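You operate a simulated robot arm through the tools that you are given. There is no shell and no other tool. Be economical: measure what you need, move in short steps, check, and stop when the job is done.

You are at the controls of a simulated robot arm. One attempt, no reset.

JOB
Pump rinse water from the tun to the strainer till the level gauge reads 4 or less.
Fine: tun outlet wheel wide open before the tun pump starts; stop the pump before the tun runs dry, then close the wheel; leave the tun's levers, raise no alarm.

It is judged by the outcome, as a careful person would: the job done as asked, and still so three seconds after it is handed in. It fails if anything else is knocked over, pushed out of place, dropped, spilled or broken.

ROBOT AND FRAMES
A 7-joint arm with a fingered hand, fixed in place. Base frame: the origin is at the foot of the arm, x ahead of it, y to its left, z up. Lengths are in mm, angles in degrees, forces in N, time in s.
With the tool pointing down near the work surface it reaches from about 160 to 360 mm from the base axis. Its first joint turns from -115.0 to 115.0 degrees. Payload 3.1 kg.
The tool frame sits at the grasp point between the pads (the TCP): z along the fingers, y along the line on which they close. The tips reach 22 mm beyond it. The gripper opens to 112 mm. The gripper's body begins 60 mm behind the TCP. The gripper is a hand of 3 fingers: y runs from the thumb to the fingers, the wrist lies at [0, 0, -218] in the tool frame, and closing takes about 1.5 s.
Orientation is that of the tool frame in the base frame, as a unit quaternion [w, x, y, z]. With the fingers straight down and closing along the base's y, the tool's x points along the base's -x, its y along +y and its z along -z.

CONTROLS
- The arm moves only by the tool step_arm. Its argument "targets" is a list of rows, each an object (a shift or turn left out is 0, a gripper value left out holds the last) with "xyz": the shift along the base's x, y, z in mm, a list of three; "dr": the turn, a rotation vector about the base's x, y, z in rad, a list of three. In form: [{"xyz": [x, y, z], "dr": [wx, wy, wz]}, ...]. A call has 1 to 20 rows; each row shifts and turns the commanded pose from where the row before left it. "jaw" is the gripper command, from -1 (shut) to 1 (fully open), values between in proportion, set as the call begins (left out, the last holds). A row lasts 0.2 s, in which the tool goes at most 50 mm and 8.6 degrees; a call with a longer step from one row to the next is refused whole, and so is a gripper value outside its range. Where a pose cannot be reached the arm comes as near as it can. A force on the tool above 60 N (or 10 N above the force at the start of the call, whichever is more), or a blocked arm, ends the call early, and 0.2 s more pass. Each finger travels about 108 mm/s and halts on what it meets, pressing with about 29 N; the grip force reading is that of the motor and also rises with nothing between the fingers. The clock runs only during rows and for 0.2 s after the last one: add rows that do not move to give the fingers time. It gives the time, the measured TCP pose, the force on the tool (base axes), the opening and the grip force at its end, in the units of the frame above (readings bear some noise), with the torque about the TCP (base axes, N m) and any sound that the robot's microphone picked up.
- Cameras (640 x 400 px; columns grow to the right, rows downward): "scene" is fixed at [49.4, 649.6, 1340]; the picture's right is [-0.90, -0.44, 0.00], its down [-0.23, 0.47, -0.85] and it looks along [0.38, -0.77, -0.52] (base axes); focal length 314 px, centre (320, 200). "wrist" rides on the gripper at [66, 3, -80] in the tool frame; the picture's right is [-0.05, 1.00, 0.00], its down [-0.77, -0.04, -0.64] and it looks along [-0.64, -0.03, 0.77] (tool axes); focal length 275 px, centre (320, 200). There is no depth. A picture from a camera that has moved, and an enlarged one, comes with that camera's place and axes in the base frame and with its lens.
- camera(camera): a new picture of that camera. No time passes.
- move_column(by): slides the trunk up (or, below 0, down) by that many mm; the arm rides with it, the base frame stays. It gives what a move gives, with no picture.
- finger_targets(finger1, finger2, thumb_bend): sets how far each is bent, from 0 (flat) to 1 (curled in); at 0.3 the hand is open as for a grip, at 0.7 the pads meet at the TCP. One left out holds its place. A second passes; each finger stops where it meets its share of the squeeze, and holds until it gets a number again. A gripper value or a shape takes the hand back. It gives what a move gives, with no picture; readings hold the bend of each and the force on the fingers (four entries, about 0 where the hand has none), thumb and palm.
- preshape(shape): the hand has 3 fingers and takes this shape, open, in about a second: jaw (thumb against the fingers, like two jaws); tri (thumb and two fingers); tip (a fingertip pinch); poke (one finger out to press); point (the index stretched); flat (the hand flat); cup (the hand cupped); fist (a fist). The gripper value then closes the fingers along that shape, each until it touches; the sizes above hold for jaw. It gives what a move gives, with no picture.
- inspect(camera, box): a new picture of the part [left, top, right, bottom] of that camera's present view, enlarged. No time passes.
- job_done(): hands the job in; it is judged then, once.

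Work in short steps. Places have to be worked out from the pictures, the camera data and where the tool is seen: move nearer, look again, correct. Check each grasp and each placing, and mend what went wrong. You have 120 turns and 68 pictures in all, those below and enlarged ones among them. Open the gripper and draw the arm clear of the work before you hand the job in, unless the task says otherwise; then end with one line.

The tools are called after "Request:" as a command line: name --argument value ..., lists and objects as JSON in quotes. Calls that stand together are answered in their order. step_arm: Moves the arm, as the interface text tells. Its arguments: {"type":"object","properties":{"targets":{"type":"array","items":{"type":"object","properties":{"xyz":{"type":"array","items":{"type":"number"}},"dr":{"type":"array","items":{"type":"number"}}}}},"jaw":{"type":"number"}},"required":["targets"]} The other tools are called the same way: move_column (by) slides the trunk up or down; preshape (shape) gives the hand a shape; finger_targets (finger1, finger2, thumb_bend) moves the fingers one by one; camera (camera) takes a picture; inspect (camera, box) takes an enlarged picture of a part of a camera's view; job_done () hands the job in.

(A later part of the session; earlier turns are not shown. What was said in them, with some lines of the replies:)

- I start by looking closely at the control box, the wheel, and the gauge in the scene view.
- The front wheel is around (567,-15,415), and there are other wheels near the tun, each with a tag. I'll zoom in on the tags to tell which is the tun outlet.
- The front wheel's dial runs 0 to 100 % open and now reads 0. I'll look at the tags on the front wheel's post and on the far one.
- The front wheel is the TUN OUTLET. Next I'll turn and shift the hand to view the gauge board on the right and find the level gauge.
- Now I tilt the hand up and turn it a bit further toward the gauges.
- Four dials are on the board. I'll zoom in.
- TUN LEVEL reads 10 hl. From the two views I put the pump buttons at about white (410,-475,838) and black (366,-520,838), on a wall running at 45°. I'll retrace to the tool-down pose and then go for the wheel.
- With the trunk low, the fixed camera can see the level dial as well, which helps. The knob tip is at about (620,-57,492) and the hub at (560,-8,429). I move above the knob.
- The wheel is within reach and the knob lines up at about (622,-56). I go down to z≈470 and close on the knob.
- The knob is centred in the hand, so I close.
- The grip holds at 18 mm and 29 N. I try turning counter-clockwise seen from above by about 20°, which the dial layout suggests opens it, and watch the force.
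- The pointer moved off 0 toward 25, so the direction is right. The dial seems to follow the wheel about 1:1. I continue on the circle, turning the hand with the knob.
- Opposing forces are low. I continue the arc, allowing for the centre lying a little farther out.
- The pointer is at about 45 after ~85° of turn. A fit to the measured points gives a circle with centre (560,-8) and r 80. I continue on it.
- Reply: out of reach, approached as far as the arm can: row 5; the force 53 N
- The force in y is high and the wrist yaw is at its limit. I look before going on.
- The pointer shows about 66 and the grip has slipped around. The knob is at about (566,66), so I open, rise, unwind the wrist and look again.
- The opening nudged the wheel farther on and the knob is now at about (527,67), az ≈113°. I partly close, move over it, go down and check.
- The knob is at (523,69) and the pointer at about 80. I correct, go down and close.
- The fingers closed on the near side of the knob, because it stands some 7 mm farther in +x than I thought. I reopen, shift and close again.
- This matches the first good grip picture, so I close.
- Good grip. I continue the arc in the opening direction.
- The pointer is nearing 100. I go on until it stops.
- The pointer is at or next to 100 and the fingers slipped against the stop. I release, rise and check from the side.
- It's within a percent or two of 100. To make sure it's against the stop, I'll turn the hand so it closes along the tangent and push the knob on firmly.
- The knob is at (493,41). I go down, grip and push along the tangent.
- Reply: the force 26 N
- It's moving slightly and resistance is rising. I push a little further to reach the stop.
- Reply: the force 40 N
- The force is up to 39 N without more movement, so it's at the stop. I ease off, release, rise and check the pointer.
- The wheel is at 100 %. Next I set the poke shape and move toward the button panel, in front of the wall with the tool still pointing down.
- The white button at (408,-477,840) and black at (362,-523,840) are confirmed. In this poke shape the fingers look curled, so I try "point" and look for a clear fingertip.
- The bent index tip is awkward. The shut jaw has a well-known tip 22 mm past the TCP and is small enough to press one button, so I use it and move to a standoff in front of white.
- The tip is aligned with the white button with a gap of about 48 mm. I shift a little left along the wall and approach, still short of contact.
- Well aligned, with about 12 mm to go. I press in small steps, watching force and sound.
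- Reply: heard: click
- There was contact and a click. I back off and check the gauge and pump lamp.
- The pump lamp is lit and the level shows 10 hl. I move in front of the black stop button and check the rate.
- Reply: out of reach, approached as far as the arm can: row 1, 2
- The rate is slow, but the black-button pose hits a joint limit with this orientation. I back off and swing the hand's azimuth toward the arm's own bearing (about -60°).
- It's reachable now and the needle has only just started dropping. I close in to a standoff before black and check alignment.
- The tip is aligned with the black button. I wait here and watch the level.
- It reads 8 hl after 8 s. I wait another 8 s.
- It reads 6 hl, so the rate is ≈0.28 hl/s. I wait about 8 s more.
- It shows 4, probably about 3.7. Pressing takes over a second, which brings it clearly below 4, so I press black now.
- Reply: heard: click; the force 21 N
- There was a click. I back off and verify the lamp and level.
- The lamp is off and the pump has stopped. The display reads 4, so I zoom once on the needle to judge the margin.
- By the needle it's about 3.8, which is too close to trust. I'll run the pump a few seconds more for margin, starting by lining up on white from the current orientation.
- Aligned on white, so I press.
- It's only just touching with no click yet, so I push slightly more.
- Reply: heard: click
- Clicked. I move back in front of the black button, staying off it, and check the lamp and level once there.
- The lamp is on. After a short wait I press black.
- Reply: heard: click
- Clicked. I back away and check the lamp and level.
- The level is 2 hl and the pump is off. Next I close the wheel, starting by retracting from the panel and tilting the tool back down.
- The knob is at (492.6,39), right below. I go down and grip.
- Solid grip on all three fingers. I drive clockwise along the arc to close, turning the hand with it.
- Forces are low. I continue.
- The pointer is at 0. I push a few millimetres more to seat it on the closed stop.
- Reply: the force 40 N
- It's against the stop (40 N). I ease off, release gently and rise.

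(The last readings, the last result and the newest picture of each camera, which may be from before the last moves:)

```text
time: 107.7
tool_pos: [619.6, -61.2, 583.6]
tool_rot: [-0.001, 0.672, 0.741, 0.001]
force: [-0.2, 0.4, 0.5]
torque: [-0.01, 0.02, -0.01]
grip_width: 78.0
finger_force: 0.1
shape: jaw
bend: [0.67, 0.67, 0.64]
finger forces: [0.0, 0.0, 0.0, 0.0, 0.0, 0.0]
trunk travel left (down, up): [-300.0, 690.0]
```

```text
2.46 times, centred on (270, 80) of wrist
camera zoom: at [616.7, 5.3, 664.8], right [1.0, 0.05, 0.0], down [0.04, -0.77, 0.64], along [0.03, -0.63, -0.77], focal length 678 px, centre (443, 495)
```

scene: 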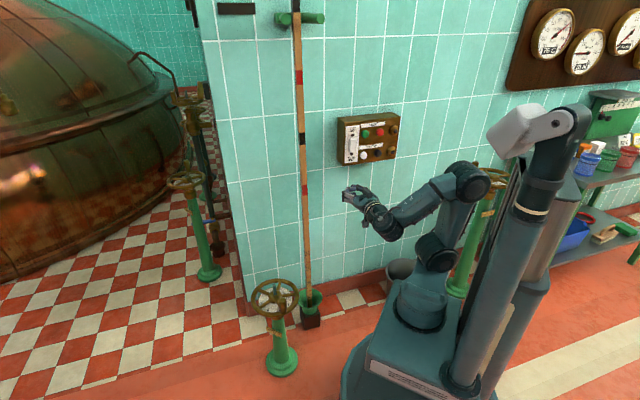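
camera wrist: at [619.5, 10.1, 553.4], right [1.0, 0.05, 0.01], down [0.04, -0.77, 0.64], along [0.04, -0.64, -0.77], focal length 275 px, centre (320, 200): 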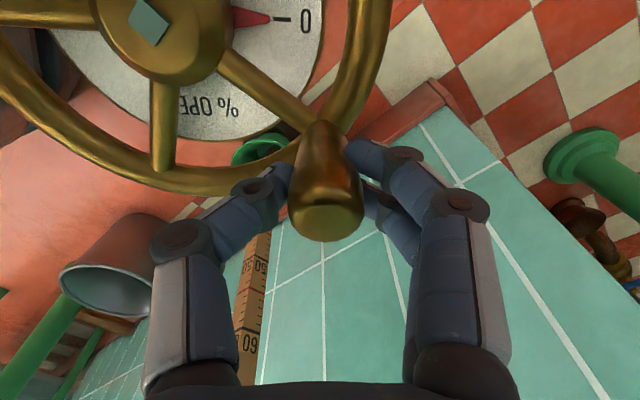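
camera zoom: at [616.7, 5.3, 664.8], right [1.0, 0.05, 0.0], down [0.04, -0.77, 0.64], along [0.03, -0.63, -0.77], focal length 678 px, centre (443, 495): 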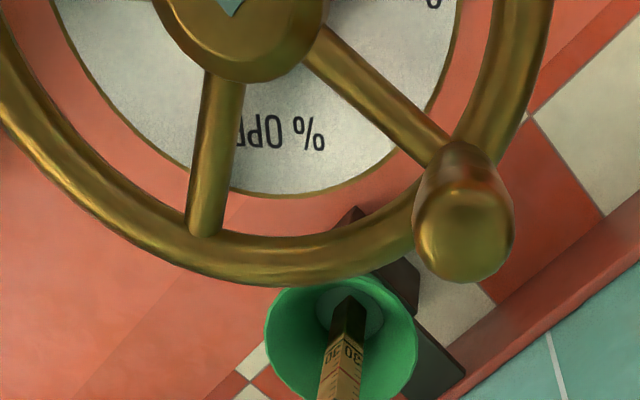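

The pointer is out of frame. I draw the arm back and clear while unwinding the wrist, and then look at the dial.

Request:
step_arm --targets '[{"xyz": [-14, 0, 8], "dr": [0, 0, 0.122]}, {"xyz": [-14, 0, 8], "dr": [0, 0, 0.122]}, {"xyz": [-14, 0, 8], "dr": [0, 0, 0.122]}, {"xyz": [-14, 0, 8], "dr": [0, 0, 0.122]}, {"xyz": [-14, 0, 8], "dr": [0, 0, 0.122]}, {"xyz": [-14, 0, 8], "dr": [0, 0, 0.122]}, {"xyz": [-14, 0, 8], "dr": [0, 0, 0.122]}, {"xyz": [-14, 0, 8], "dr": [0, 0, 0.122]}, {"xyz": [-14, 0, 8], "dr": [0, 0, 0.122]}, {"xyz": [-14, 0, 8], "dr": [0, 0, 0.122]}, {"xyz": [-14, 0, 8], "dr": [0, 0, 0.122]}, {"xyz": [-14, 0, 8], "dr": [0, 0, 0.122]}]' --jaw 1

Request:
inspect --camera "wrist" --box '[280, 60, 480, 240]'

Request:
camera --camera "scene"

```text
time: 110.3
tool_pos: [451.5, -60.6, 678.3]
tool_rot: [-0.001, 0.003, 1.0, 0.001]
force: [0.9, 0.1, 0.3]
torque: [0.02, 0.0, -0.03]
grip_width: 111.7
finger_force: 0.0
shape: jaw
bend: [0.3, 0.3, 0.3]
finger forces: [0.1, 0.1, 0.0, 0.0, 0.0, 0.1]
trunk travel left (down, up): [-300.0, 690.0]
```

```text
2.22 times, centred on (380, 150) of wrist
camera zoom: at [386.0, -57.5, 759.4], right [0.05, 1.0, 0.0], down [0.77, -0.04, 0.64], along [0.63, -0.03, -0.77], focal length 612 px, centre (187, 311)
```

zoom: 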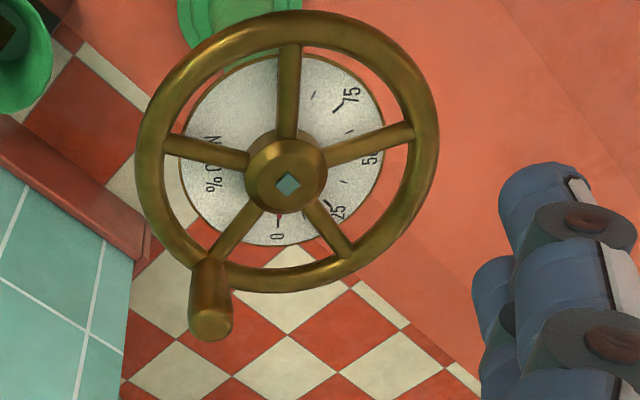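

```text
3 pictures are left
```

scene: 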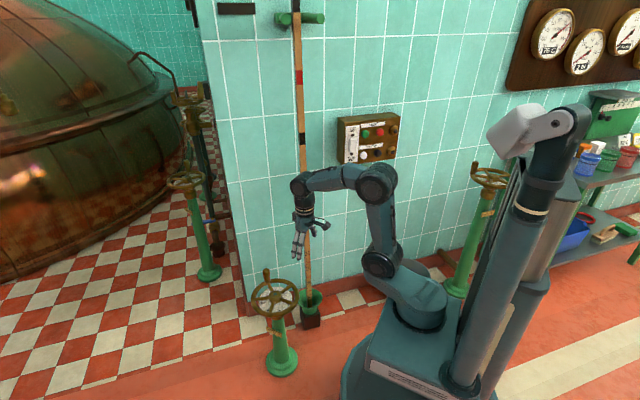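

The pointer sits at 0 as it did at the start, the pump lamp is off, the level reads about 2 hl, and the arm is clear with the hand open. I hand in the job.

Request:
job_done

```text
The job is handed in.
```

The tun was pumped down to about 2 hl with the outlet wheel wide open; I started the pump twice, since the first stop at 4 was too marginal, and afterwards stopped it and closed the wheel, leaving the levers untouched and with no alarm noticed.
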